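You operate a simulated robot arm through the tools that you are given. There is no shell and no other tool. Be economical: measure what you need, move in short steps, check, and stop when the job is done.

Carry out the task below with a simulated two-armed robot. There is one attempt and no reset: what you move stays moved.

JOB
Pick up the motor marked "Y57" from the matching bench with one hand, pass it to the other hand and put it on the shelf three of the supply rack. Set down upright: motor.

Only the result counts: the job must be done as asked and must still hold three seconds after the hand-in. Knocking over, shifting, dropping, spilling or breaking anything else fails it.

ROBOT AND FRAMES
Two 7-joint arms with three-finger grippers on one trunk, on a base that drives. Base frame: it is fixed to the floor where the robot stands at the start and does not move with it; the origin is under the middle of the robot, x ahead of it, y to its left, z up; the surface under the hand at the start is at about z = 820. Lengths are in mm, angles in rad, forces in N, time in s.
The left shoulder is at the start at [30, 154, 1036], the right one opposite. With the tool pointing down near the work surface each hand reaches from about 200 to 620 mm from the robot's upright axis, wherever it stands, measured 20 degrees to its own side. Places, roughly: shelf three of the supply rack [700, -800, 900]. Payload 2.69 kg a hand.
The tool frame of a hand sits at the grasp point between the pads (the TCP): z along the fingers, y along the line on which they close. The tips reach 29 mm beyond it. Largest opening 120 mm; the body of the gripper starts 78 mm behind the TCP.
Orientation is told as [roll, pitch, yaw] about the base's x, y, z axes, in that order, counted from this pose: with the fingers straight down and closing along the base's y, the tool's x points along the base's -x, its y along +y and its z along -z.

CONTROLS
- The arms move only by the tool step_arm. It takes "left_deltas", "right_deltas" or both (then of equal length, played together; a hand with none holds still); each is a list of rows, each an object (a shift or turn left out is 0, a gripper value left out holds the last) with "dr": the turn, a rotation vector about the base's x, y, z in rad, a list of three; "dp": the shift along the base's x, y, z in mm, a list of three; "claw": the gripper command, from -1 (fully open) to 1 (shut), values between in proportion. In form: [{"dr": [wx, wy, wz], "dp": [tx, ty, tz], "claw": claw}, ...]. A call has 1 to 20 rows; each row shifts and turns the commanded pose from where the row before left it. A row lasts 0.2 s, in which the tool goes at most 50 mm and 0.15 rad; a call with a longer step from one row to the next is refused whole, and so is a gripper value outside its range. Where a pose cannot be reached the arm comes as near as it can. A force on the tool above 40 N (or 10 N above the force at the start of the call, whichever is more), or a blocked arm, ends the call early, and 0.2 s more pass. The fingers move at their own pace and stop on an object; they squeeze with about 34 N. The grip force told is the motor's: it shows also when the fingers shut on nothing. Time passes only in rows, and 0.2 s behind the last, so rows that do not move let the fingers close. The reply holds the time, the measured pose of the TCP, the force on the tool along the base axes, the opening and the grip force, in the units named above and with some noise, with the torque about the TCP (base axes, N m) and any sound that the robot's microphone picked up.
- Cameras (640 x 400 px; columns grow to the right, rows downward): "scene" is now at [135.4, 34.7, 1207.1]; the picture's right is [0.37, -0.93, 0.00], its down [-0.41, -0.17, -0.90] and it looks along [0.83, 0.34, -0.44] (base axes); focal length 214 px, centre (320, 200). "left" rides on the left gripper at [63, 0, -104] in its tool frame; the picture's right is [0.00, 1.00, 0.00], its down [-0.83, 0.00, -0.56] and it looks along [-0.56, 0.00, 0.83] (tool axes); focal length 275 px, centre (320, 200). "right" rides on the right gripper at [63, 0, -104] in its tool frame; the picture's right is [0.00, 1.00, 0.00], its down [-0.83, 0.00, -0.56] and it looks along [-0.56, 0.00, 0.83] (tool axes); focal length 275 px, centre (320, 200). There is no depth. A picture from a camera that has moved, and an enlarged one, comes with that camera's place and axes in the base frame and with its lens. The place of the scene camera against the robot may be out by one fixed shift of up to 12 mm in any direction.
- get_image(camera): a new picture of that camera. The clock stands still meanwhile.
- lift_body(by): slides the trunk up (or, below 0, down) by that many mm; the arms and the scene camera ride with it, the base frame stays. It gives what a move gives, with no picture.
- drive_base(legs): drives the robot by 1 to 6 legs, each [ahead, left, turn to the left] in mm, mm and rad, along the robot's own axes; the way and the turn of a leg run together, so that a leg with both is an arc; at most 1500 mm and 3.142 rad a leg. The arms and the cameras ride along, it lands a little off, and it stops where it bumps. It gives what a move gives.
- head_to(pan, tilt): turns the head with the scene camera to pan (to the left, within 1.396 rad either way) and tilt (down, from -0.506 to 1.204), counted from straight ahead of the robot. It gives what a move gives.
- inspect(camera, box): a new picture of the part [left, top, right, bottom] of that camera's present view, enlarged. The clock stands still meanwhile.
- job_done(): hands the job in; it is judged then, once.

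Go step by step. Nothing tells you exact positions but the pictures and the camera data: compare them with the known pose of the tool, close in by small moves and look again before you grip or let go. The budget is 120 turns and 100 pictures, counting those below and the enlarged ones. Unless the task says otherwise, let go and move clear before handing in, and close with one line.

The tools are called as name(argument=value, ...) on one line, values as JSON. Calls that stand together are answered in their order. step_arm: Moves the arms, as the interface text tells. Its arguments: {"type":"object","properties":{"left_deltas":{"type":"array","items":{"type":"object","properties":{"dr":{"type":"array","items":{"type":"number"}},"dp":{"type":"array","items":{"type":"number"}},"claw":{"type":"number"}}}},"right_deltas":{"type":"array","items":{"type":"object","properties":{"dr":{"type":"array","items":{"type":"number"}},"dp":{"type":"array","items":{"type":"number"}},"claw":{"type":"number"}}}}},"required":[]} The other tools are called the same way: lift_body (by) slides the trunk up or down; drive_base (legs) drives the base; head_to (pan, tilt) turns the head that bears the scene camera; get_image (camera) takes a picture; inspect (camera, box) takes an enlarged picture of a part of a camera's view; job_done () hands the job in.

At the start:

```text
clock: 0.0
left_tool_pos: [305.0, 269.6, 1107.4]
left_tool_rot: [-0.001, 0.0, 0.0]
left_wrist_force: [-0.1, -0.3, -0.1]
left_moment: [0.0, 0.02, 0.0]
left_grip_width: 120.0
left_finger_force: 0.0
right_tool_pos: [280.9, 20.0, 1104.1]
right_tool_rot: [0.001, 0.0, 0.0]
right_wrist_force: [0.0, -0.1, 0.2]
right_moment: [0.01, 0.02, 0.0]
right_grip_width: 120.1
right_finger_force: 0.0
trunk travel left (down, up): [-400.0, 38.0]
robot x, y, heading: [2.0, -0.2, 0.0]
head pan, tilt: [0.382, 0.457]
```

scene: 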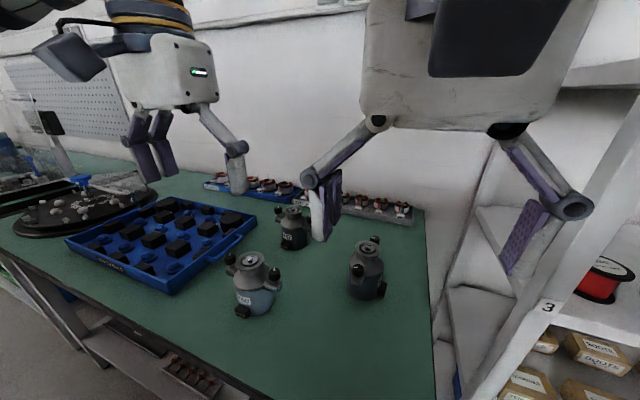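
right: 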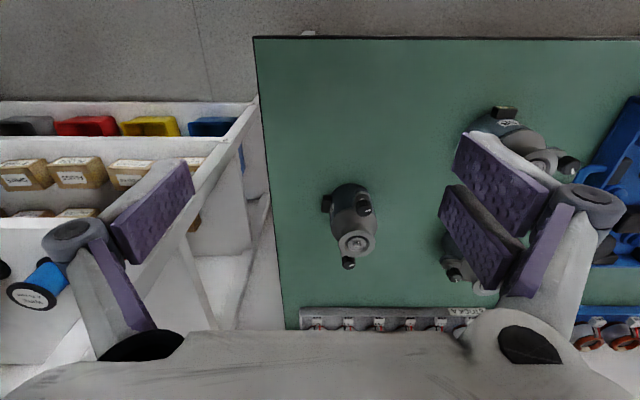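
left: 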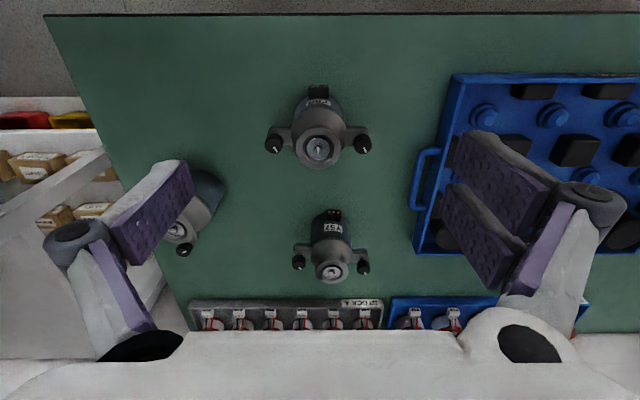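

I see three motors on the green bench and the rack to the right; I'll read the labels first.

inspect(camera="left", box=[240, 70, 400, 300])

inspect(camera="scene", box=[210, 190, 410, 330])

inspect(camera="right", box=[300, 160, 420, 290])

```text
1.74 times, centred on (320, 185) of left
camera zoom: at [241.6, 269.3, 1213.4], right [0.0, 1.0, 0.0], down [0.83, 0.0, 0.56], along [0.56, 0.0, -0.83], focal length 479 px, centre (320, 226)
```

zoom: 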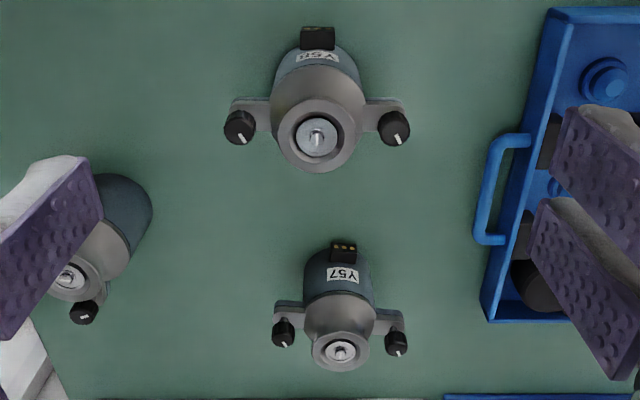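

```text
2.86 times, centred on (310, 260) of scene
camera zoom: at [135.4, 34.7, 1207.1], right [0.37, -0.93, 0.0], down [-0.41, -0.17, -0.9], along [0.83, 0.34, -0.44], focal length 613 px, centre (349, 29)
```

zoom: 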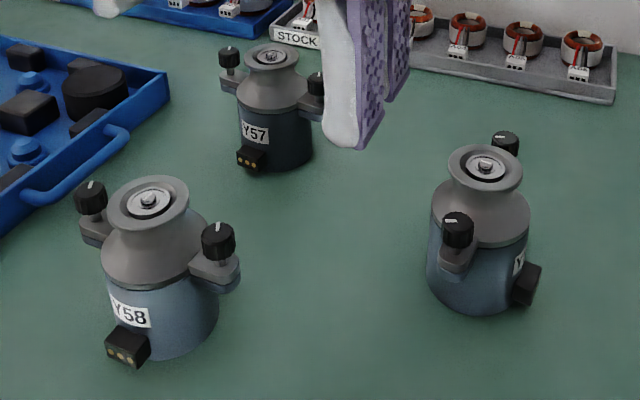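

```text
3.08 times, centred on (360, 225) of right
camera zoom: at [218.0, 20.1, 1208.2], right [0.0, 1.0, 0.0], down [0.83, 0.0, 0.56], along [0.56, 0.0, -0.83], focal length 847 px, centre (197, 123)
```

zoom: 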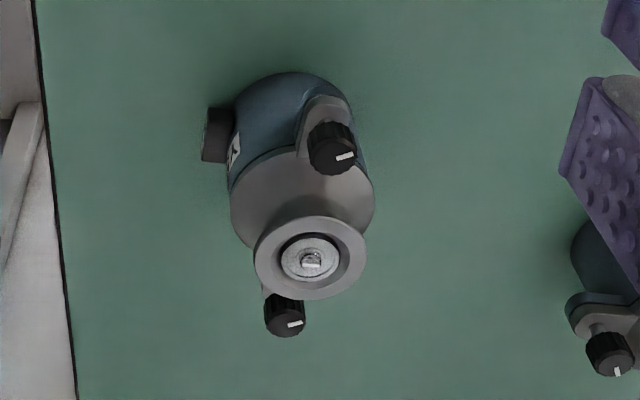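

Y57 is the far middle motor (top about [565, 287, 930]). Now I'll look at the rack.

head_to(pan=-0.85, tilt=0.35)

get_image(camera="scene")

```text
clock: 1.4
left_tool_pos: [304.6, 269.7, 1108.3]
left_tool_rot: [-0.001, 0.0, 0.0]
left_wrist_force: [0.8, -0.2, -0.1]
left_moment: [0.0, -0.01, 0.0]
left_grip_width: 120.1
left_finger_force: 0.0
right_tool_pos: [281.2, 20.9, 1104.1]
right_tool_rot: [0.0, 0.0, 0.0]
right_wrist_force: [-0.5, -0.7, 0.2]
right_moment: [-0.02, 0.02, 0.01]
right_grip_width: 119.7
right_finger_force: 0.1
trunk travel left (down, up): [-400.0, 38.0]
robot x, y, heading: [4.6, -0.5, -0.0]
head pan, tilt: [-0.85, 0.351]
```

```text
93 pictures are left
camera scene: at [111.8, -69.5, 1217.0], right [-0.75, -0.66, 0.0], down [-0.23, 0.26, -0.94], along [0.62, -0.71, -0.34], focal length 214 px, centre (320, 200)
```

scene: 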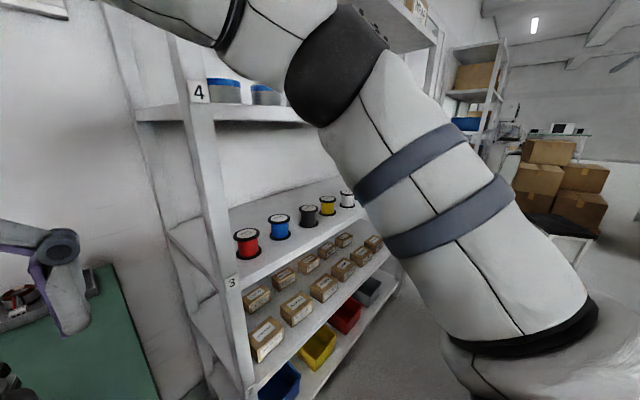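

The rack faces -x, with spools along the front of shelf 3. I'll shift the base so the motor is comfortably within the left hand's reach, then look closer.

drive_base(legs=[[40, 90, 0]])

head_to(pan=0.35, tilt=0.5)

step_arm(left_deltas=[{"dp": [20, -20, -10]}, {"dp": [20, -20, -10]}, {"dp": [20, -20, -10]}, {"dp": [20, -10, -10]}])

get_image(camera="left")

get_image(camera="scene")

```text
clock: 2.8
left_tool_pos: [344.4, 359.9, 1108.0]
left_tool_rot: [0.0, -0.001, 0.003]
left_wrist_force: [-0.7, 0.8, 0.6]
left_moment: [-0.02, 0.04, 0.02]
left_grip_width: 120.1
left_finger_force: 0.0
right_tool_pos: [320.5, 110.9, 1105.7]
right_tool_rot: [0.0, 0.001, 0.001]
right_wrist_force: [-0.9, 1.4, 0.0]
right_moment: [-0.02, -0.02, 0.0]
right_grip_width: 120.1
right_finger_force: 0.1
trunk travel left (down, up): [-400.0, 38.0]
robot x, y, heading: [39.0, 89.4, 0.001]
head pan, tilt: [-0.85, 0.351]
```

```text
clock: 4.2
left_tool_pos: [344.2, 358.2, 1108.0]
left_tool_rot: [0.002, 0.001, 0.002]
left_wrist_force: [-0.4, 0.2, 0.6]
left_moment: [-0.04, -0.01, -0.01]
left_grip_width: 119.9
left_finger_force: 0.1
right_tool_pos: [320.8, 109.6, 1104.3]
right_tool_rot: [0.0, 0.0, 0.0]
right_wrist_force: [-1.2, 0.0, 0.0]
right_moment: [0.0, -0.01, 0.0]
right_grip_width: 119.9
right_finger_force: 0.0
trunk travel left (down, up): [-400.0, 38.0]
robot x, y, heading: [38.3, 88.2, -0.002]
head pan, tilt: [0.351, 0.499]
```

```text
clock: 5.2
left_tool_pos: [425.3, 289.6, 1068.9]
left_tool_rot: [0.001, 0.001, 0.002]
left_wrist_force: [0.9, 0.5, 0.2]
left_moment: [-0.03, -0.01, 0.03]
left_grip_width: 119.6
left_finger_force: 0.1
right_tool_pos: [320.5, 110.0, 1104.7]
right_tool_rot: [0.001, -0.001, 0.001]
right_wrist_force: [0.9, -0.3, 0.2]
right_moment: [0.01, 0.03, -0.01]
right_grip_width: 120.0
right_finger_force: 0.0
trunk travel left (down, up): [-400.0, 38.0]
robot x, y, heading: [38.0, 91.0, 0.001]
head pan, tilt: [0.351, 0.499]
```

```text
92 pictures are left
camera left: at [362.7, 288.5, 1173.1], right [0.0, 1.0, 0.0], down [0.83, 0.0, 0.56], along [0.56, 0.0, -0.83], focal length 275 px, centre (320, 200)
```

left: 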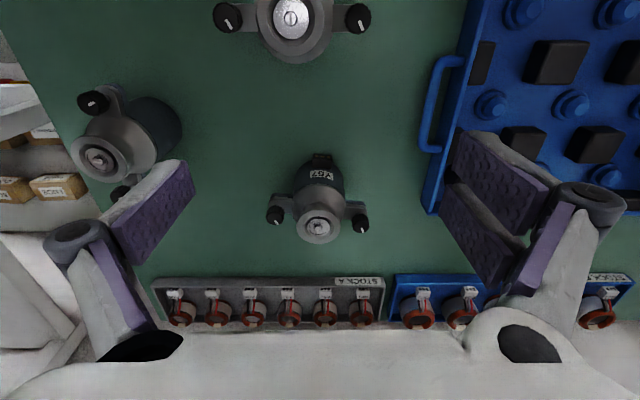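

```text
91 pictures are left
camera scene: at [175.9, 120.9, 1203.2], right [0.34, -0.94, 0.0], down [-0.45, -0.16, -0.88], along [0.82, 0.3, -0.48], focal length 214 px, centre (320, 200)
```

scene: 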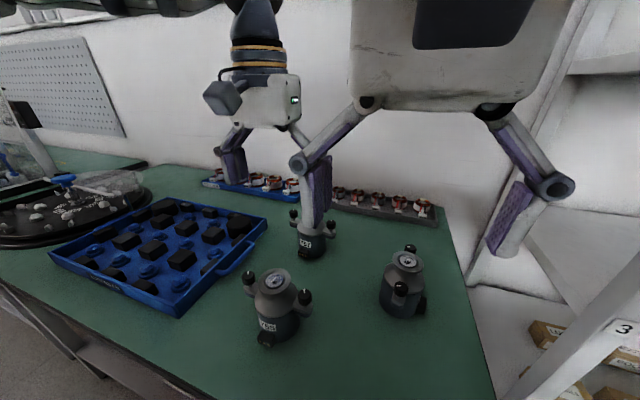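

The motor is near [563, 287] with its ears almost along y. I'll pull the right hand aside and take an enlarged view for the motor's profile.

step_arm(right_deltas=[{"dp": [0, -50, 0]}, {"dp": [0, -50, 0]}, {"dp": [0, -50, 0]}, {"dp": [0, -50, 0]}, {"dp": [0, -30, 0]}], left_deltas=[{"dr": [0, 0, 0.15]}, {"dr": [0, 0, 0.15]}, {"dr": [0, 0, 0.15]}, {"dr": [0, 0, 0.15]}, {"dr": [0, 0, 0.15]}])

inspect(camera="scene", box=[270, 190, 360, 270])

```text
clock: 6.4
left_tool_pos: [422.7, 288.0, 1068.3]
left_tool_rot: [-0.001, -0.002, 0.755]
left_wrist_force: [0.8, 0.1, 0.1]
left_moment: [-0.03, -0.03, -0.02]
left_grip_width: 120.5
left_finger_force: 0.1
right_tool_pos: [320.2, -119.6, 1106.1]
right_tool_rot: [0.001, -0.001, 0.0]
right_wrist_force: [0.1, 1.3, 0.3]
right_moment: [-0.01, 0.0, -0.02]
right_grip_width: 119.9
right_finger_force: 0.1
trunk travel left (down, up): [-400.0, 38.0]
robot x, y, heading: [40.3, 88.2, -0.006]
head pan, tilt: [0.351, 0.499]
```

```text
5.00 times, centred on (315, 230) of scene
camera zoom: at [175.2, 120.7, 1203.4], right [0.34, -0.94, 0.0], down [-0.45, -0.16, -0.88], along [0.82, 0.3, -0.48], focal length 1072 px, centre (345, 50)
```

zoom: 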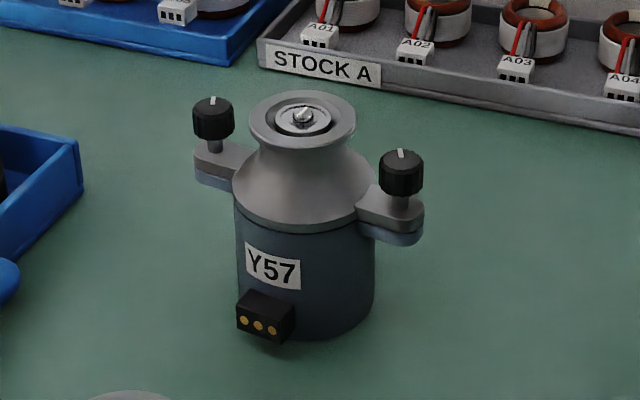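

The profile is clear: a body about 68 mm across and 60 mm tall, 105 mm overall, with the ears near y and the connector low in front. I'll turn the left hand to close along x and hover above it.

step_arm(left_deltas=[{"dr": [0, 0, 0.139], "dp": [28, 0, 0]}, {"dr": [0, 0, 0.139], "dp": [28, 0, 0]}, {"dr": [0, 0, 0.139], "dp": [28, 0, 0]}, {"dr": [0, 0, 0.139], "dp": [28, 0, 0]}, {"dr": [0, 0, 0.139], "dp": [28, 0, 0]}, {}])

get_image(camera="left")

get_image(camera="scene")

```text
clock: 7.8
left_tool_pos: [563.5, 287.6, 1069.8]
left_tool_rot: [0.0, 0.001, 1.446]
left_wrist_force: [0.1, 0.4, -0.2]
left_moment: [-0.02, -0.02, 0.03]
left_grip_width: 120.0
left_finger_force: 0.1
right_tool_pos: [319.0, -118.1, 1105.8]
right_tool_rot: [-0.001, -0.003, -0.001]
right_wrist_force: [-0.9, -0.2, 0.0]
right_moment: [0.02, -0.01, -0.03]
right_grip_width: 120.0
right_finger_force: 0.1
trunk travel left (down, up): [-400.0, 38.0]
robot x, y, heading: [42.8, 91.6, -0.003]
head pan, tilt: [0.351, 0.499]
```

```text
89 pictures are left
camera left: at [555.8, 225.5, 1173.5], right [-0.99, 0.13, 0.0], down [0.11, 0.82, 0.56], along [0.07, 0.55, -0.83], focal length 275 px, centre (320, 200)
```

left: 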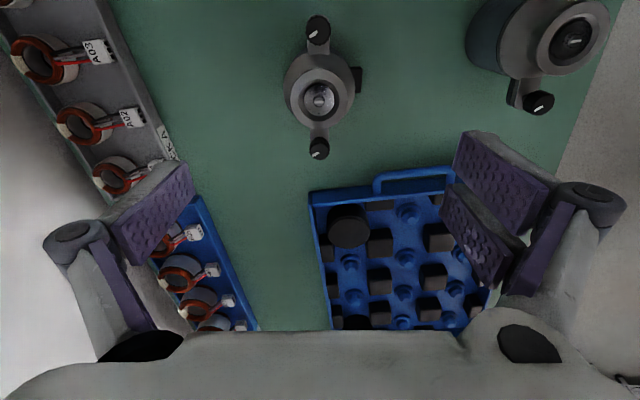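

```text
88 pictures are left
camera scene: at [174.8, 121.1, 1203.5], right [0.34, -0.94, 0.0], down [-0.45, -0.16, -0.88], along [0.82, 0.3, -0.48], focal length 214 px, centre (320, 200)
```

scene: 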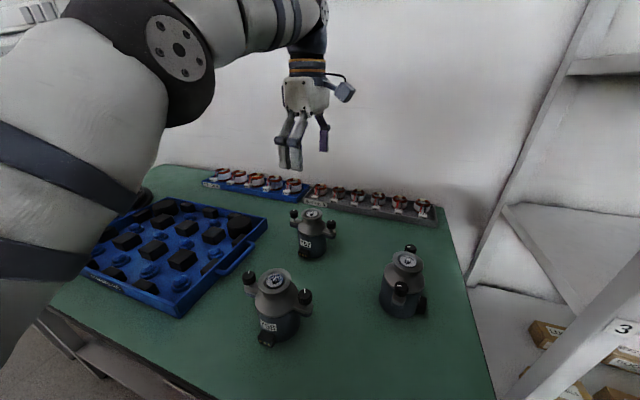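

The hand is aligned with the motor (centre about [563.5, 285]). I'll descend partway and check.

step_arm(left_deltas=[{"dp": [0, -2, -30]}, {"dp": [0, 0, -30]}, {"dp": [0, 0, -30]}, {"dp": [0, 0, -30]}, {"dp": [0, 0, -30]}, {}])

get_image(camera="left")

inspect(camera="scene", box=[260, 160, 370, 270])

```text
clock: 9.2
left_tool_pos: [563.5, 286.3, 919.3]
left_tool_rot: [0.001, 0.002, 1.445]
left_wrist_force: [-0.2, -0.2, -0.2]
left_moment: [0.01, -0.03, 0.02]
left_grip_width: 120.1
left_finger_force: 0.1
right_tool_pos: [319.5, -118.7, 1105.5]
right_tool_rot: [-0.002, 0.0, 0.001]
right_wrist_force: [0.1, 0.5, -0.3]
right_moment: [-0.02, -0.01, 0.0]
right_grip_width: 120.2
right_finger_force: 0.1
trunk travel left (down, up): [-400.0, 38.0]
robot x, y, heading: [39.7, 87.9, -0.004]
head pan, tilt: [0.351, 0.499]
```

```text
87 pictures are left
camera left: at [555.8, 223.1, 1023.5], right [-0.99, 0.13, 0.0], down [0.11, 0.82, 0.56], along [0.07, 0.55, -0.83], focal length 275 px, centre (320, 200)
```

left: 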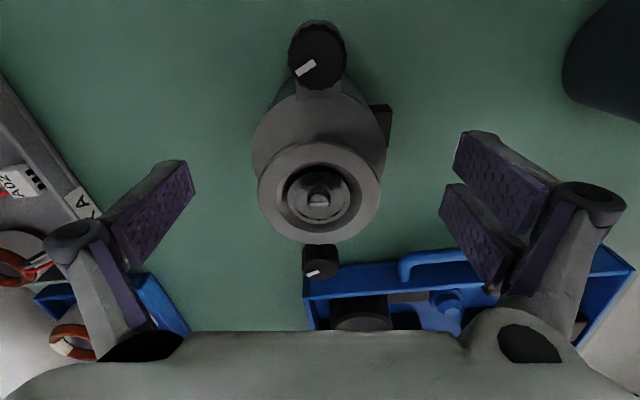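

```text
3.64 times, centred on (315, 215) of scene
camera zoom: at [175.3, 121.1, 1203.4], right [0.34, -0.94, 0.0], down [-0.45, -0.16, -0.88], along [0.82, 0.3, -0.48], focal length 780 px, centre (338, 146)
```

zoom: 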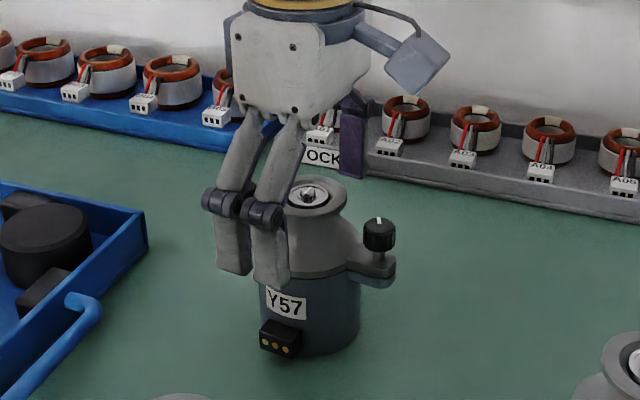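

Well centred. Descending to grasp height and closing.

step_arm(left_deltas=[{"dp": [0, 0, -19]}, {"dp": [0, 0, -18]}, {}, {"claw": 0.0}, {"claw": 0.2}, {"claw": 1}, {}, {}])

inspect(camera="scene", box=[260, 160, 370, 270])

```text
clock: 11.0
left_tool_pos: [564.0, 286.3, 882.6]
left_tool_rot: [-0.001, 0.0, 1.446]
left_wrist_force: [1.0, -0.8, 0.3]
left_moment: [0.11, -0.08, -0.07]
left_grip_width: 68.7
left_finger_force: 34.1
right_tool_pos: [319.2, -119.3, 1104.8]
right_tool_rot: [-0.001, 0.0, 0.0]
right_wrist_force: [-0.1, 0.3, -0.8]
right_moment: [0.0, 0.03, 0.0]
right_grip_width: 119.9
right_finger_force: 0.1
trunk travel left (down, up): [-400.0, 38.0]
robot x, y, heading: [39.7, 87.3, -0.001]
head pan, tilt: [0.351, 0.499]
```

```text
3.64 times, centred on (315, 215) of scene
camera zoom: at [175.6, 121.0, 1203.3], right [0.34, -0.94, 0.0], down [-0.45, -0.16, -0.88], along [0.82, 0.3, -0.48], focal length 780 px, centre (338, 146)
```

zoom: 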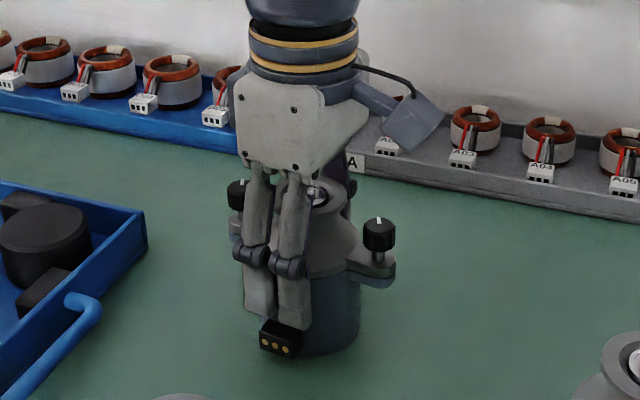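

Gripped at 68.7 mm. Lifting gently.

step_arm(left_deltas=[{"dp": [0, 0, 5]}, {"dp": [0, 0, 10]}, {"dp": [0, 0, 20]}, {"dp": [0, 0, 30]}, {"dp": [0, 0, 30]}, {"dp": [0, 0, 30]}, {"dp": [0, 0, 30]}, {}])

get_image(camera="left")

get_image(camera="scene")

```text
clock: 12.8
left_tool_pos: [565.4, 286.1, 1037.0]
left_tool_rot: [0.003, 0.0, 1.444]
left_wrist_force: [0.2, 0.1, -7.5]
left_moment: [0.01, 0.01, 0.01]
left_grip_width: 68.9
left_finger_force: 33.8
right_tool_pos: [320.2, -118.9, 1105.5]
right_tool_rot: [0.0, 0.0, 0.001]
right_wrist_force: [0.4, -0.6, -1.2]
right_moment: [0.0, -0.01, -0.01]
right_grip_width: 120.1
right_finger_force: 0.0
trunk travel left (down, up): [-400.0, 38.0]
robot x, y, heading: [38.2, 88.8, -0.0]
head pan, tilt: [0.351, 0.499]
```

```text
84 pictures are left
camera left: at [556.9, 224.5, 1141.9], right [-0.99, 0.13, 0.0], down [0.11, 0.82, 0.56], along [0.07, 0.55, -0.83], focal length 275 px, centre (320, 200)
```

left: 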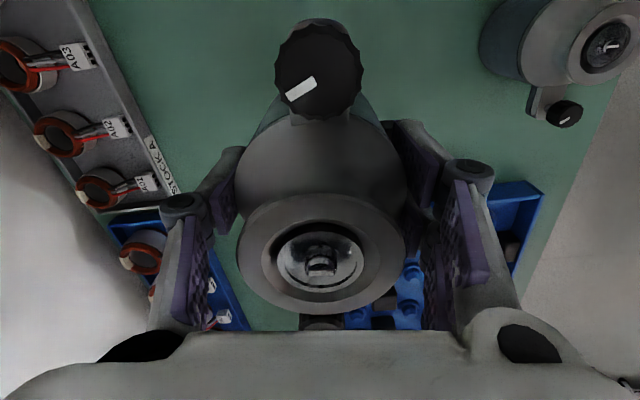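

```text
83 pictures are left
camera scene: at [176.2, 121.2, 1203.1], right [0.34, -0.94, 0.0], down [-0.45, -0.16, -0.88], along [0.82, 0.3, -0.48], focal length 214 px, centre (320, 200)
```

scene: 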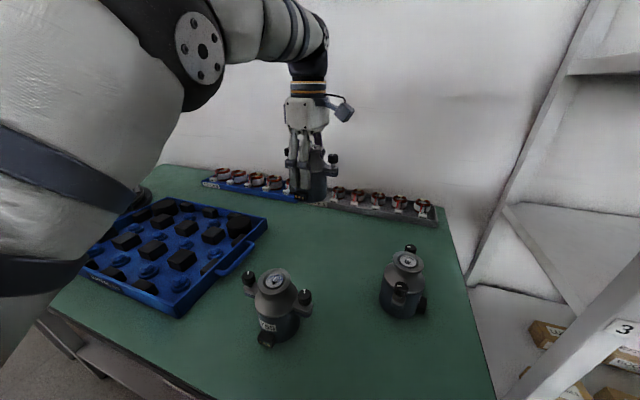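

The motor is held (about 0.8 kg). I'll back off the bench, draw the motor in towards the middle, and look at the rack.

drive_base(legs=[[-200, 0, 0]])

step_arm(left_deltas=[{"dp": [-10, -40, 10]}, {"dp": [-10, -40, 10]}, {"dp": [-10, -40, 10]}, {"dp": [-10, -30, 10]}, {}])

head_to(pan=-1.0, tilt=0.3)

get_image(camera="scene")

```text
clock: 14.4
left_tool_pos: [364.5, 286.7, 1037.4]
left_tool_rot: [-0.001, 0.001, 1.445]
left_wrist_force: [-0.8, -0.2, -7.0]
left_moment: [0.03, -0.02, 0.0]
left_grip_width: 68.8
left_finger_force: 34.1
right_tool_pos: [121.0, -118.8, 1105.7]
right_tool_rot: [0.001, 0.0, 0.0]
right_wrist_force: [-0.6, 0.1, -0.1]
right_moment: [-0.04, -0.02, 0.0]
right_grip_width: 120.0
right_finger_force: 0.0
trunk travel left (down, up): [-400.0, 38.0]
robot x, y, heading: [-159.8, 88.1, -0.005]
head pan, tilt: [0.351, 0.499]
```

```text
clock: 15.6
left_tool_pos: [325.5, 135.2, 1074.7]
left_tool_rot: [0.0, 0.0, 1.445]
left_wrist_force: [-0.1, 0.2, -6.4]
left_moment: [0.02, 0.01, 0.0]
left_grip_width: 69.0
left_finger_force: 34.3
right_tool_pos: [121.6, -118.8, 1105.5]
right_tool_rot: [-0.001, 0.0, 0.0]
right_wrist_force: [0.2, -0.2, -0.8]
right_moment: [-0.03, 0.01, -0.02]
right_grip_width: 120.1
right_finger_force: 0.0
trunk travel left (down, up): [-400.0, 38.0]
robot x, y, heading: [-155.7, 88.3, -0.002]
head pan, tilt: [0.351, 0.499]
```

```text
clock: 17.1
left_tool_pos: [325.6, 136.6, 1075.9]
left_tool_rot: [0.0, 0.0, 1.444]
left_wrist_force: [0.0, -0.2, -7.7]
left_moment: [-0.04, -0.01, 0.0]
left_grip_width: 68.9
left_finger_force: 34.0
right_tool_pos: [120.8, -118.3, 1104.6]
right_tool_rot: [0.0, 0.001, -0.001]
right_wrist_force: [-0.1, 0.2, -0.3]
right_moment: [0.0, 0.0, 0.01]
right_grip_width: 120.0
right_finger_force: 0.0
trunk travel left (down, up): [-400.0, 38.0]
robot x, y, heading: [-159.5, 89.3, 0.005]
head pan, tilt: [-1.0, 0.3]
```

```text
82 pictures are left
camera scene: at [-58.7, 11.2, 1221.6], right [-0.84, -0.54, 0.0], down [-0.16, 0.25, -0.96], along [0.52, -0.8, -0.3], focal length 214 px, centre (320, 200)
```

scene: 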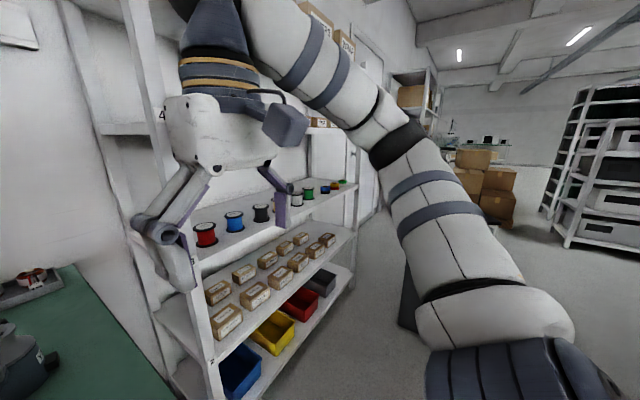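

Shelf 3 has a row of spools along its front. I'll strafe right in steps to see it squarely.

drive_base(legs=[[-60, -450, 0]])

head_to(pan=-0.35, tilt=0.3)

get_image(camera="scene")

get_image(camera="right")

```text
clock: 21.1
left_tool_pos: [265.0, -316.9, 1076.2]
left_tool_rot: [-0.001, 0.002, 1.448]
left_wrist_force: [0.5, 0.1, -6.0]
left_moment: [0.01, -0.03, 0.01]
left_grip_width: 68.9
left_finger_force: 34.0
right_tool_pos: [60.4, -573.2, 1105.1]
right_tool_rot: [-0.001, 0.001, 0.002]
right_wrist_force: [0.8, -0.1, -0.1]
right_moment: [0.04, -0.01, -0.02]
right_grip_width: 120.1
right_finger_force: 0.2
trunk travel left (down, up): [-400.0, 38.0]
robot x, y, heading: [-216.3, -365.8, 0.005]
head pan, tilt: [-1.0, 0.3]
```

```text
clock: 22.1
left_tool_pos: [265.6, -316.4, 1076.1]
left_tool_rot: [0.002, -0.001, 1.448]
left_wrist_force: [-0.4, 0.2, -7.5]
left_moment: [0.03, 0.01, 0.0]
left_grip_width: 68.6
left_finger_force: 34.0
right_tool_pos: [61.8, -572.9, 1106.1]
right_tool_rot: [-0.002, -0.002, 0.003]
right_wrist_force: [0.7, -0.5, 0.4]
right_moment: [-0.01, 0.04, 0.02]
right_grip_width: 120.1
right_finger_force: 0.1
trunk travel left (down, up): [-400.0, 38.0]
robot x, y, heading: [-221.6, -366.3, -0.0]
head pan, tilt: [-0.351, 0.3]
```

```text
81 pictures are left
camera scene: at [-81.1, -396.8, 1221.6], right [-0.34, -0.94, 0.0], down [-0.28, 0.1, -0.96], along [0.9, -0.33, -0.3], focal length 214 px, centre (320, 200)
```

scene: 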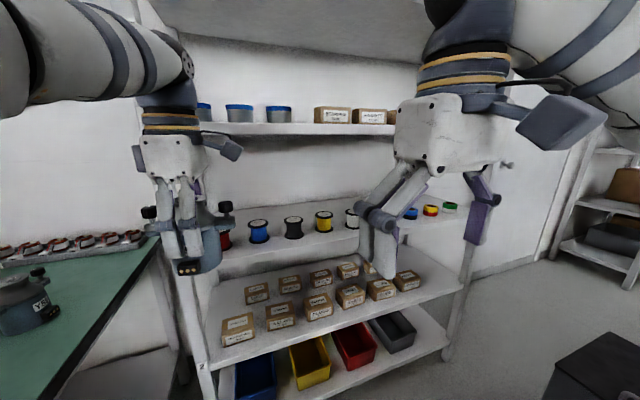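

```text
80 pictures are left
camera right: at [-0.9, -574.0, 1208.8], right [-0.01, 1.0, 0.0], down [0.83, 0.01, 0.56], along [0.56, 0.0, -0.83], focal length 275 px, centre (320, 200)
```

right: 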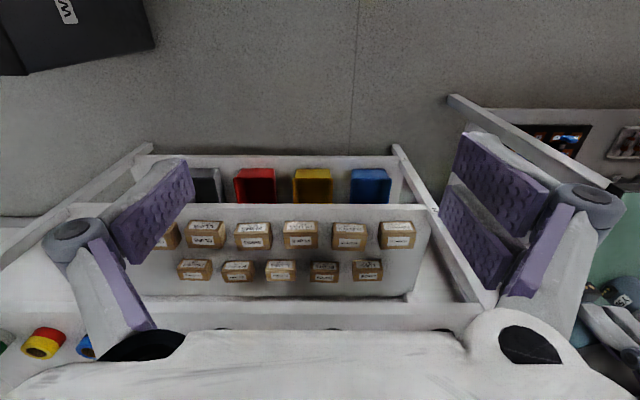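

I'll zoom in on shelf 3.

inspect(camera="scene", box=[180, 180, 360, 300])

inspect(camera="scene", box=[340, 170, 500, 290])

```text
3.33 times, centred on (270, 240) of scene
camera zoom: at [-81.1, -396.8, 1221.6], right [-0.34, -0.94, 0.0], down [-0.28, 0.1, -0.96], along [0.9, -0.33, -0.3], focal length 715 px, centre (487, 67)
```

zoom: 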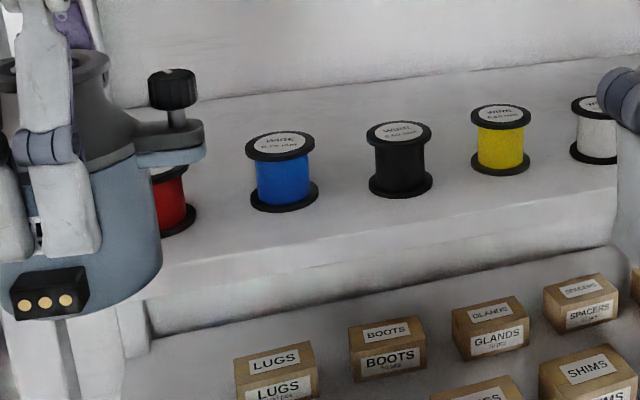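

```text
3.33 times, centred on (420, 230) of scene
camera zoom: at [-81.1, -396.8, 1221.6], right [-0.34, -0.94, 0.0], down [-0.28, 0.1, -0.96], along [0.9, -0.33, -0.3], focal length 715 px, centre (-13, 100)
```

zoom: 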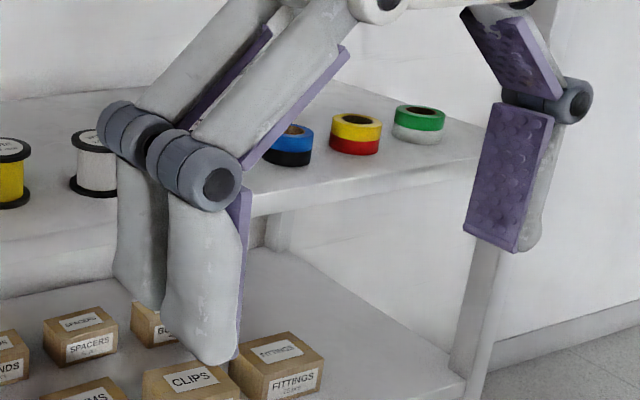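

The gap between the white spool and the blue tape, around [520, -870], looks like the free space. Now I'll prepare the handover: left hand to the middle with motor square, right hand pitched nearly horizontal.

step_arm(left_deltas=[{"dp": [4, -10, 0], "dr": [0, 0, 0.025]}, {"dp": [4, -10, 0], "dr": [0, 0, 0.025]}, {"dp": [4, -10, 0], "dr": [0, 0, 0.025]}, {"dp": [4, -10, 0], "dr": [0, 0, 0.025]}, {"dp": [4, -10, 0], "dr": [0, 0, 0.025]}, {"dp": [0, 0, 0]}, {}, {}, {}, {}], right_deltas=[{"dp": [10, -8, -4], "dr": [0, -0.13, 0]}, {"dp": [10, -8, -4], "dr": [0, -0.13, 0]}, {"dp": [10, -8, -4], "dr": [0, -0.13, 0]}, {"dp": [10, -8, -4], "dr": [0, -0.13, 0]}, {"dp": [10, -8, -4], "dr": [0, -0.13, 0]}, {"dp": [10, -8, -4], "dr": [0, -0.13, 0]}, {"dp": [10, -8, -4], "dr": [0, -0.13, 0]}, {"dp": [10, -8, -4], "dr": [0, -0.13, 0]}, {"dp": [10, -8, -4], "dr": [0, -0.13, 0]}, {"dp": [10, -8, -4], "dr": [0, -0.13, 0]}])

head_to(pan=-0.1, tilt=0.45)

get_image(camera="scene")

get_image(camera="right")

```text
clock: 24.3
left_tool_pos: [267.4, -356.0, 1066.2]
left_tool_rot: [0.003, -0.001, 1.572]
left_wrist_force: [0.6, 0.7, -7.5]
left_moment: [0.01, 0.02, -0.02]
left_grip_width: 68.7
left_finger_force: 33.7
left hand out of reach, approached as far as the arm can: row 3, 4, 5
right_tool_pos: [198.3, -668.9, 1098.3]
right_tool_rot: [-0.01, -1.302, 0.011]
right_wrist_force: [0.4, -0.5, 0.8]
right_moment: [0.04, 0.0, 0.01]
right_grip_width: 119.8
right_finger_force: 0.0
right hand out of reach, approached as far as the arm can: row 8, 9, 10
trunk travel left (down, up): [-400.0, 38.0]
robot x, y, heading: [-224.4, -364.5, 0.001]
head pan, tilt: [-0.351, 0.3]
```

```text
clock: 25.1
left_tool_pos: [266.3, -356.6, 1065.7]
left_tool_rot: [0.0, 0.001, 1.574]
left_wrist_force: [0.4, 0.6, -7.1]
left_moment: [-0.01, -0.01, 0.04]
left_grip_width: 68.9
left_finger_force: 34.0
right_tool_pos: [198.9, -667.8, 1099.5]
right_tool_rot: [-0.007, -1.299, 0.008]
right_wrist_force: [0.0, 0.3, 0.3]
right_moment: [0.02, -0.02, 0.01]
right_grip_width: 120.2
right_finger_force: 0.1
trunk travel left (down, up): [-400.0, 38.0]
robot x, y, heading: [-217.7, -366.8, 0.001]
head pan, tilt: [-0.099, 0.45]
```

```text
77 pictures are left
camera scene: at [-77.4, -373.9, 1207.7], right [-0.1, -1.0, 0.0], down [-0.43, 0.04, -0.9], along [0.9, -0.09, -0.44], focal length 214 px, centre (320, 200)
```

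scene: 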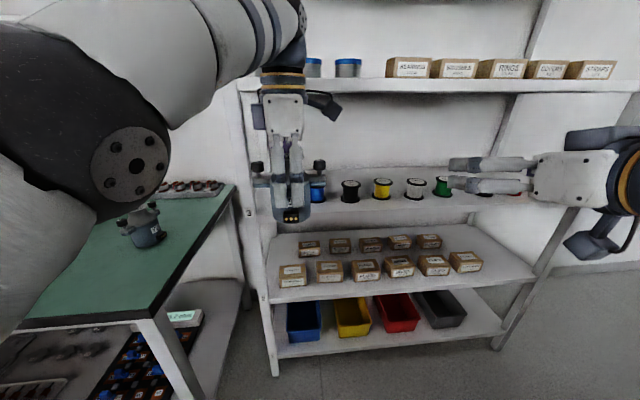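

```text
76 pictures are left
camera right: at [81.9, -670.1, 1065.3], right [0.0, 1.0, -0.01], down [-0.31, 0.01, 0.95], along [0.95, 0.0, 0.31], focal length 275 px, centre (320, 200)
```

right: 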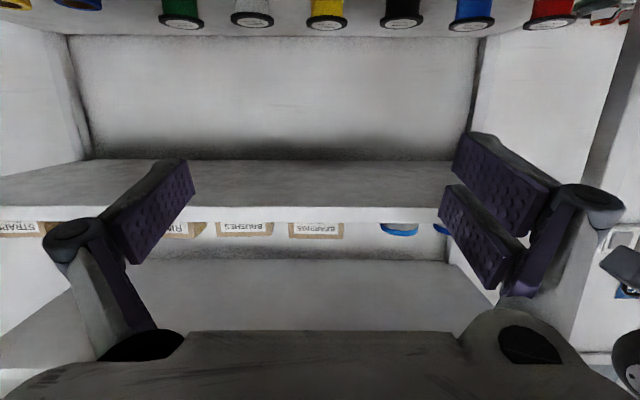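

There seems to be a green spool too; I'll zoom in to plan the spot.

inspect(camera="scene", box=[300, 130, 480, 230])

inspect(camera="right", box=[0, 0, 640, 60])

```text
3.56 times, centred on (390, 180) of scene
camera zoom: at [-77.4, -373.9, 1207.7], right [-0.1, -1.0, 0.0], down [-0.43, 0.04, -0.9], along [0.9, -0.09, -0.44], focal length 763 px, centre (71, 271)
```

zoom: 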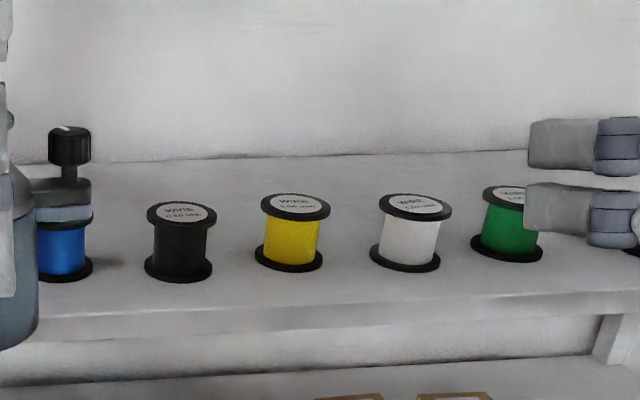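

```text
1.00 times, centred on (320, 30) of right (not enlarged: the box is as wide or as high as the picture)
camera zoom: at [81.9, -670.1, 1065.3], right [0.0, 1.0, -0.01], down [-0.31, 0.01, 0.95], along [0.95, 0.0, 0.31], focal length 275 px, centre (320, 370)
```

zoom: 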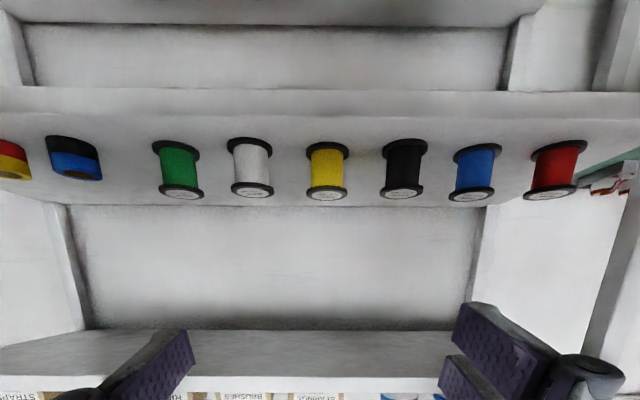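

Shelf 3's front row is full (six spools, then tapes), so the motor must go behind the row. There the right hand must reach over the spools at about 45°, and the current body grip would block that. I'll take the motor back to its place on the bench and regrip it by the top flange; first the right hand folds back.

step_arm(right_deltas=[{"dp": [-14, 9, 0], "dr": [0, 0.13, 0]}, {"dp": [-14, 9, 0], "dr": [0, 0.13, 0]}, {"dp": [-14, 9, 0], "dr": [0, 0.13, 0]}, {"dp": [-14, 9, 0], "dr": [0, 0.13, 0]}, {"dp": [-14, 9, 0], "dr": [0, 0.13, 0]}, {"dp": [-14, 9, 0], "dr": [0, 0.13, 0]}, {"dp": [-14, 9, 0], "dr": [0, 0.13, 0]}, {"dp": [-14, 9, 0], "dr": [0, 0.13, 0]}, {"dp": [-14, 9, 0], "dr": [0, 0.13, 0]}, {"dp": [-14, 9, 0], "dr": [0, 0.13, 0]}])

drive_base(legs=[[60, 454, 0]])

```text
clock: 27.3
left_tool_pos: [267.3, -357.2, 1065.9]
left_tool_rot: [0.002, -0.001, 1.573]
left_wrist_force: [-0.3, 0.4, -7.1]
left_moment: [0.01, 0.0, 0.0]
left_grip_width: 68.9
left_finger_force: 34.4
right_tool_pos: [60.2, -578.8, 1099.5]
right_tool_rot: [0.001, 0.005, 0.002]
right_wrist_force: [0.7, -0.8, -0.5]
right_moment: [0.01, 0.05, -0.01]
right_grip_width: 119.9
right_finger_force: 0.1
trunk travel left (down, up): [-400.0, 38.0]
robot x, y, heading: [-220.5, -362.0, 0.007]
head pan, tilt: [-0.099, 0.45]
```

```text
clock: 31.3
left_tool_pos: [326.6, 97.0, 1067.4]
left_tool_rot: [0.002, 0.001, 1.575]
left_wrist_force: [-0.6, 0.1, -6.9]
left_moment: [0.01, -0.03, -0.01]
left_grip_width: 68.9
left_finger_force: 34.1
right_tool_pos: [119.1, -125.4, 1099.9]
right_tool_rot: [0.0, 0.001, 0.003]
right_wrist_force: [-0.5, -0.1, 0.2]
right_moment: [0.02, 0.0, 0.04]
right_grip_width: 119.9
right_finger_force: 0.1
trunk travel left (down, up): [-400.0, 38.0]
robot x, y, heading: [-159.9, 86.4, 0.003]
head pan, tilt: [-0.099, 0.45]
```

Moving the left hand back out over the bench spot, then driving ahead.

step_arm(left_deltas=[{"dp": [5, 40, 0]}, {"dp": [5, 40, 0]}, {"dp": [5, 40, 0]}, {"dp": [5, 40, 0]}, {"dp": [5, 30, 0]}, {}])

drive_base(legs=[[200, 0, 0]])

head_to(pan=0.35, tilt=0.5)

get_image(camera="scene")

```text
clock: 32.7
left_tool_pos: [351.6, 287.1, 1067.4]
left_tool_rot: [0.003, -0.001, 1.574]
left_wrist_force: [0.6, 0.8, -7.5]
left_moment: [-0.01, 0.01, 0.03]
left_grip_width: 68.9
left_finger_force: 33.6
right_tool_pos: [119.6, -125.9, 1098.6]
right_tool_rot: [-0.001, -0.001, 0.004]
right_wrist_force: [-0.5, -0.2, 0.3]
right_moment: [0.02, -0.01, -0.04]
right_grip_width: 119.8
right_finger_force: 0.0
trunk travel left (down, up): [-400.0, 38.0]
robot x, y, heading: [-156.2, 88.5, 0.004]
head pan, tilt: [-0.099, 0.45]
```

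```text
clock: 34.3
left_tool_pos: [550.3, 287.1, 1066.1]
left_tool_rot: [0.001, -0.001, 1.572]
left_wrist_force: [0.7, 0.1, -7.9]
left_moment: [0.01, -0.02, 0.0]
left_grip_width: 68.8
left_finger_force: 34.2
right_tool_pos: [317.3, -126.1, 1098.8]
right_tool_rot: [0.001, 0.001, 0.002]
right_wrist_force: [0.8, 0.7, -0.2]
right_moment: [0.03, -0.02, 0.04]
right_grip_width: 119.7
right_finger_force: 0.1
trunk travel left (down, up): [-400.0, 38.0]
robot x, y, heading: [36.7, 90.5, 0.002]
head pan, tilt: [-0.099, 0.45]
```

```text
clock: 35.2
left_tool_pos: [548.9, 286.8, 1066.0]
left_tool_rot: [0.0, -0.001, 1.572]
left_wrist_force: [0.1, 0.5, -7.3]
left_moment: [0.0, -0.01, -0.02]
left_grip_width: 68.9
left_finger_force: 33.2
right_tool_pos: [316.0, -125.1, 1098.1]
right_tool_rot: [-0.001, -0.001, 0.004]
right_wrist_force: [0.2, -0.5, 0.3]
right_moment: [-0.01, -0.03, -0.01]
right_grip_width: 119.9
right_finger_force: 0.1
trunk travel left (down, up): [-400.0, 38.0]
robot x, y, heading: [36.9, 83.9, 0.007]
head pan, tilt: [0.351, 0.499]
```

```text
73 pictures are left
camera scene: at [173.7, 119.9, 1203.2], right [0.35, -0.94, 0.0], down [-0.45, -0.17, -0.88], along [0.82, 0.3, -0.48], focal length 214 px, centre (320, 200)
```

scene: 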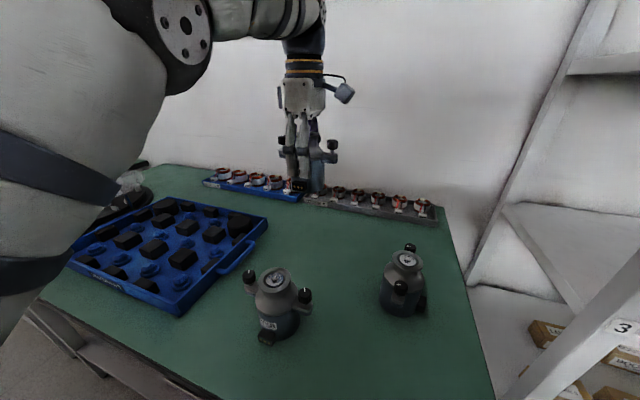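

Clear below. Lowering to the bench: down to just above contact, then in small steps.

step_arm(left_deltas=[{"dp": [0, 0, -35]}, {"dp": [0, 0, -35]}, {"dp": [0, 0, -35]}, {"dp": [0, 0, -35]}, {"dp": [0, 0, -25]}, {"dp": [0, 0, -10]}, {"dp": [0, 0, -4]}, {"dp": [0, 0, -2]}, {}])

```text
clock: 37.2
left_tool_pos: [548.3, 286.7, 884.3]
left_tool_rot: [0.002, 0.0, 1.572]
left_wrist_force: [0.7, -0.5, -7.5]
left_moment: [0.0, 0.02, -0.01]
left_grip_width: 69.1
left_finger_force: 33.6
right_tool_pos: [315.5, -126.1, 1098.3]
right_tool_rot: [0.0, -0.001, 0.003]
right_wrist_force: [-0.2, 1.1, 0.3]
right_moment: [0.0, 0.0, 0.0]
right_grip_width: 119.6
right_finger_force: 0.1
trunk travel left (down, up): [-400.0, 38.0]
robot x, y, heading: [39.3, 88.9, 0.003]
head pan, tilt: [0.351, 0.499]
```

step_arm(left_deltas=[{"dp": [0, 0, -1]}, {"dp": [0, 0, -1]}, {}])

```text
clock: 38.0
left_tool_pos: [549.0, 287.1, 881.7]
left_tool_rot: [0.001, 0.0, 1.573]
left_wrist_force: [0.1, -0.5, -7.6]
left_moment: [0.0, 0.0, 0.04]
left_grip_width: 69.2
left_finger_force: 33.8
right_tool_pos: [316.1, -126.1, 1099.1]
right_tool_rot: [-0.001, 0.001, 0.004]
right_wrist_force: [-0.2, 0.3, -0.1]
right_moment: [-0.02, 0.0, 0.0]
right_grip_width: 119.8
right_finger_force: 0.1
trunk travel left (down, up): [-400.0, 38.0]
robot x, y, heading: [39.5, 89.6, 0.004]
head pan, tilt: [0.351, 0.499]
```

step_arm(left_deltas=[{"dp": [0, 0, -1]}, {"dp": [0, 0, -1]}, {}])

```text
clock: 38.8
left_tool_pos: [546.7, 285.7, 881.3]
left_tool_rot: [-0.002, -0.001, 1.573]
left_wrist_force: [-1.3, -0.8, 1.3]
left_moment: [-0.03, -0.23, -0.05]
left_grip_width: 68.9
left_finger_force: 34.0
right_tool_pos: [316.3, -126.2, 1099.9]
right_tool_rot: [0.001, -0.001, 0.006]
right_wrist_force: [0.2, -0.1, -0.3]
right_moment: [0.01, 0.02, 0.0]
right_grip_width: 120.0
right_finger_force: 0.0
trunk travel left (down, up): [-400.0, 38.0]
robot x, y, heading: [35.2, 86.6, 0.002]
head pan, tilt: [0.351, 0.499]
```

The bench carries the motor now. Opening and rising to measure the flange.

step_arm(left_deltas=[{"claw": -0.5}, {"claw": -0.8}, {"claw": -0.8}, {"dp": [0, 0, 20]}, {"dp": [0, 0, 30]}, {"dp": [0, 0, 30]}, {"dp": [0, 0, 30]}, {}])

get_image(camera="left")

inspect(camera="scene", box=[270, 170, 370, 270])

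```text
clock: 40.6
left_tool_pos: [548.3, 286.8, 990.8]
left_tool_rot: [0.002, -0.001, 1.572]
left_wrist_force: [1.1, 0.3, -0.6]
left_moment: [-0.02, -0.01, 0.02]
left_grip_width: 108.1
left_finger_force: 0.1
right_tool_pos: [316.4, -125.8, 1098.0]
right_tool_rot: [-0.001, 0.002, 0.004]
right_wrist_force: [-0.1, 0.0, 0.5]
right_moment: [0.0, -0.03, 0.04]
right_grip_width: 119.8
right_finger_force: 0.1
trunk travel left (down, up): [-400.0, 38.0]
robot x, y, heading: [36.9, 88.8, 0.002]
head pan, tilt: [0.351, 0.499]
```

```text
72 pictures are left
camera left: at [548.0, 224.6, 1096.7], right [-1.0, 0.0, 0.0], down [0.0, 0.83, 0.56], along [0.0, 0.56, -0.83], focal length 275 px, centre (320, 200)
```

left: 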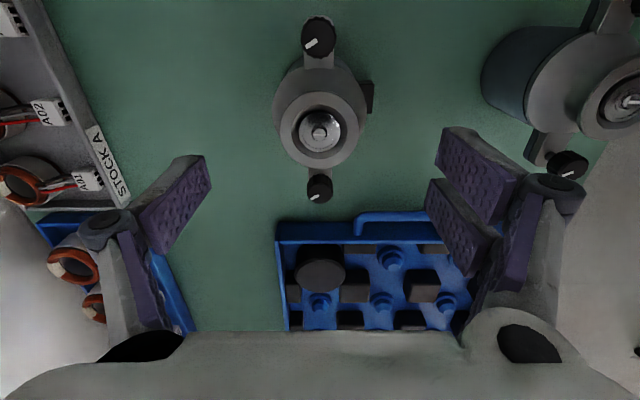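

```text
4.00 times, centred on (320, 220) of scene
camera zoom: at [173.3, 119.8, 1203.2], right [0.35, -0.94, 0.0], down [-0.45, -0.17, -0.88], along [0.82, 0.3, -0.48], focal length 858 px, centre (320, 120)
```

zoom: 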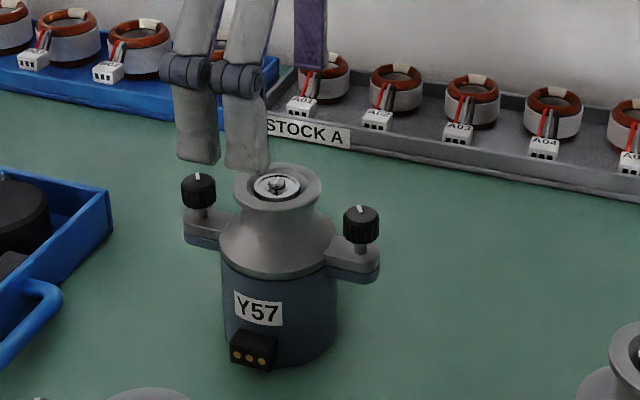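

Flange is about 52 mm across with a narrow neck below it. I'll descend so the tips sit in the neck zone and the pads grip the flange rim.

step_arm(left_deltas=[{"dp": [0, 0, -20]}, {"dp": [0, 0, -20]}, {"dp": [0, 0, -18]}, {}, {"claw": 0.0}, {"claw": 1}, {}, {}, {}])

inspect(camera="scene", box=[270, 170, 370, 270])

get_image(camera="left")

```text
clock: 42.6
left_tool_pos: [547.3, 286.1, 932.5]
left_tool_rot: [0.001, 0.0, 1.573]
left_wrist_force: [3.7, 0.2, 2.1]
left_moment: [0.0, -0.07, 0.0]
left_grip_width: 49.0
left_finger_force: 34.1
right_tool_pos: [316.4, -125.8, 1099.4]
right_tool_rot: [0.0, 0.0, 0.004]
right_wrist_force: [1.3, 0.5, 0.1]
right_moment: [0.01, 0.02, 0.01]
right_grip_width: 120.1
right_finger_force: 0.0
trunk travel left (down, up): [-400.0, 38.0]
robot x, y, heading: [38.1, 87.0, 0.004]
head pan, tilt: [0.351, 0.499]
```

```text
4.00 times, centred on (320, 220) of scene
camera zoom: at [173.4, 119.7, 1203.3], right [0.35, -0.94, 0.0], down [-0.45, -0.17, -0.88], along [0.82, 0.3, -0.48], focal length 858 px, centre (320, 120)
```

zoom: 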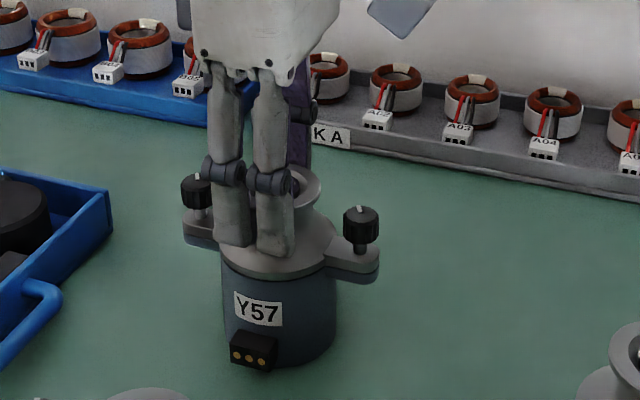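

```text
69 pictures are left
camera left: at [548.2, 224.0, 1038.5], right [-1.0, 0.0, 0.0], down [0.0, 0.83, 0.56], along [0.0, 0.56, -0.83], focal length 275 px, centre (320, 200)
```

left: 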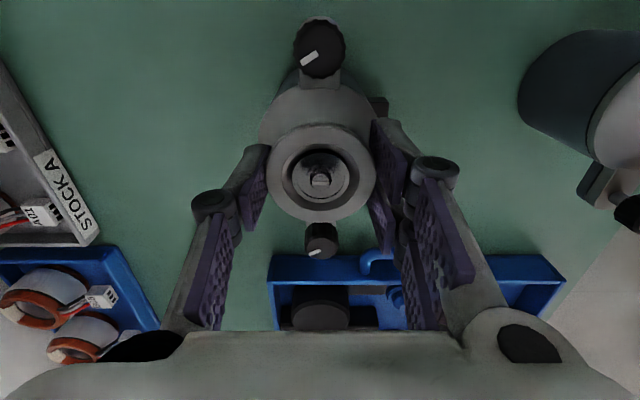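

Gripped at 49 mm on the flange. Lifting slowly and checking for slip.

step_arm(left_deltas=[{"dp": [0, 0, 4]}, {"dp": [0, 0, 6]}, {"dp": [0, 0, 10]}, {}, {}, {}])

inspect(camera="scene", box=[270, 170, 370, 270])

get_image(camera="left")

```text
clock: 44.0
left_tool_pos: [547.6, 287.1, 953.0]
left_tool_rot: [0.001, 0.002, 1.572]
left_wrist_force: [0.3, 0.1, -7.2]
left_moment: [0.05, 0.0, -0.02]
left_grip_width: 48.9
left_finger_force: 34.2
right_tool_pos: [315.2, -125.2, 1099.4]
right_tool_rot: [0.0, 0.001, 0.002]
right_wrist_force: [-0.8, 1.3, 0.3]
right_moment: [0.02, -0.01, 0.0]
right_grip_width: 120.2
right_finger_force: 0.1
trunk travel left (down, up): [-400.0, 38.0]
robot x, y, heading: [36.9, 87.6, 0.002]
head pan, tilt: [0.351, 0.499]
```

```text
4.00 times, centred on (320, 220) of scene
camera zoom: at [173.6, 119.9, 1203.2], right [0.35, -0.94, 0.0], down [-0.45, -0.17, -0.88], along [0.82, 0.3, -0.48], focal length 858 px, centre (320, 120)
```

zoom: 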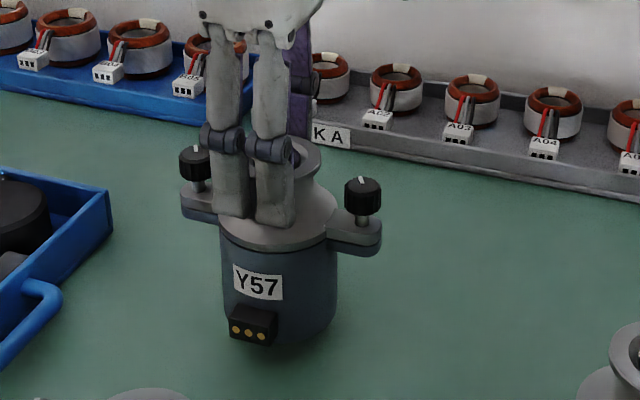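

```text
67 pictures are left
camera left: at [548.5, 223.7, 1058.0], right [-1.0, 0.0, 0.0], down [0.0, 0.83, 0.56], along [0.0, 0.56, -0.83], focal length 275 px, centre (320, 200)
```

left: 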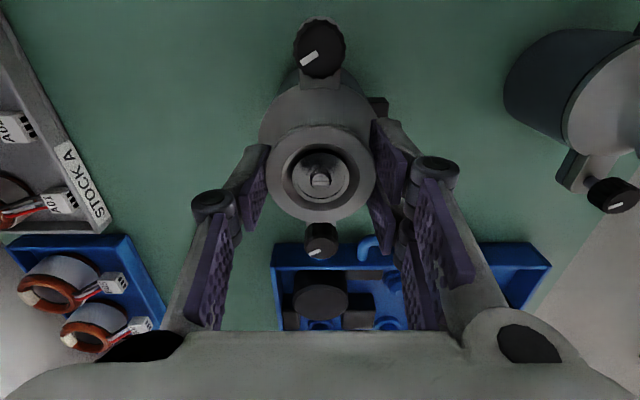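

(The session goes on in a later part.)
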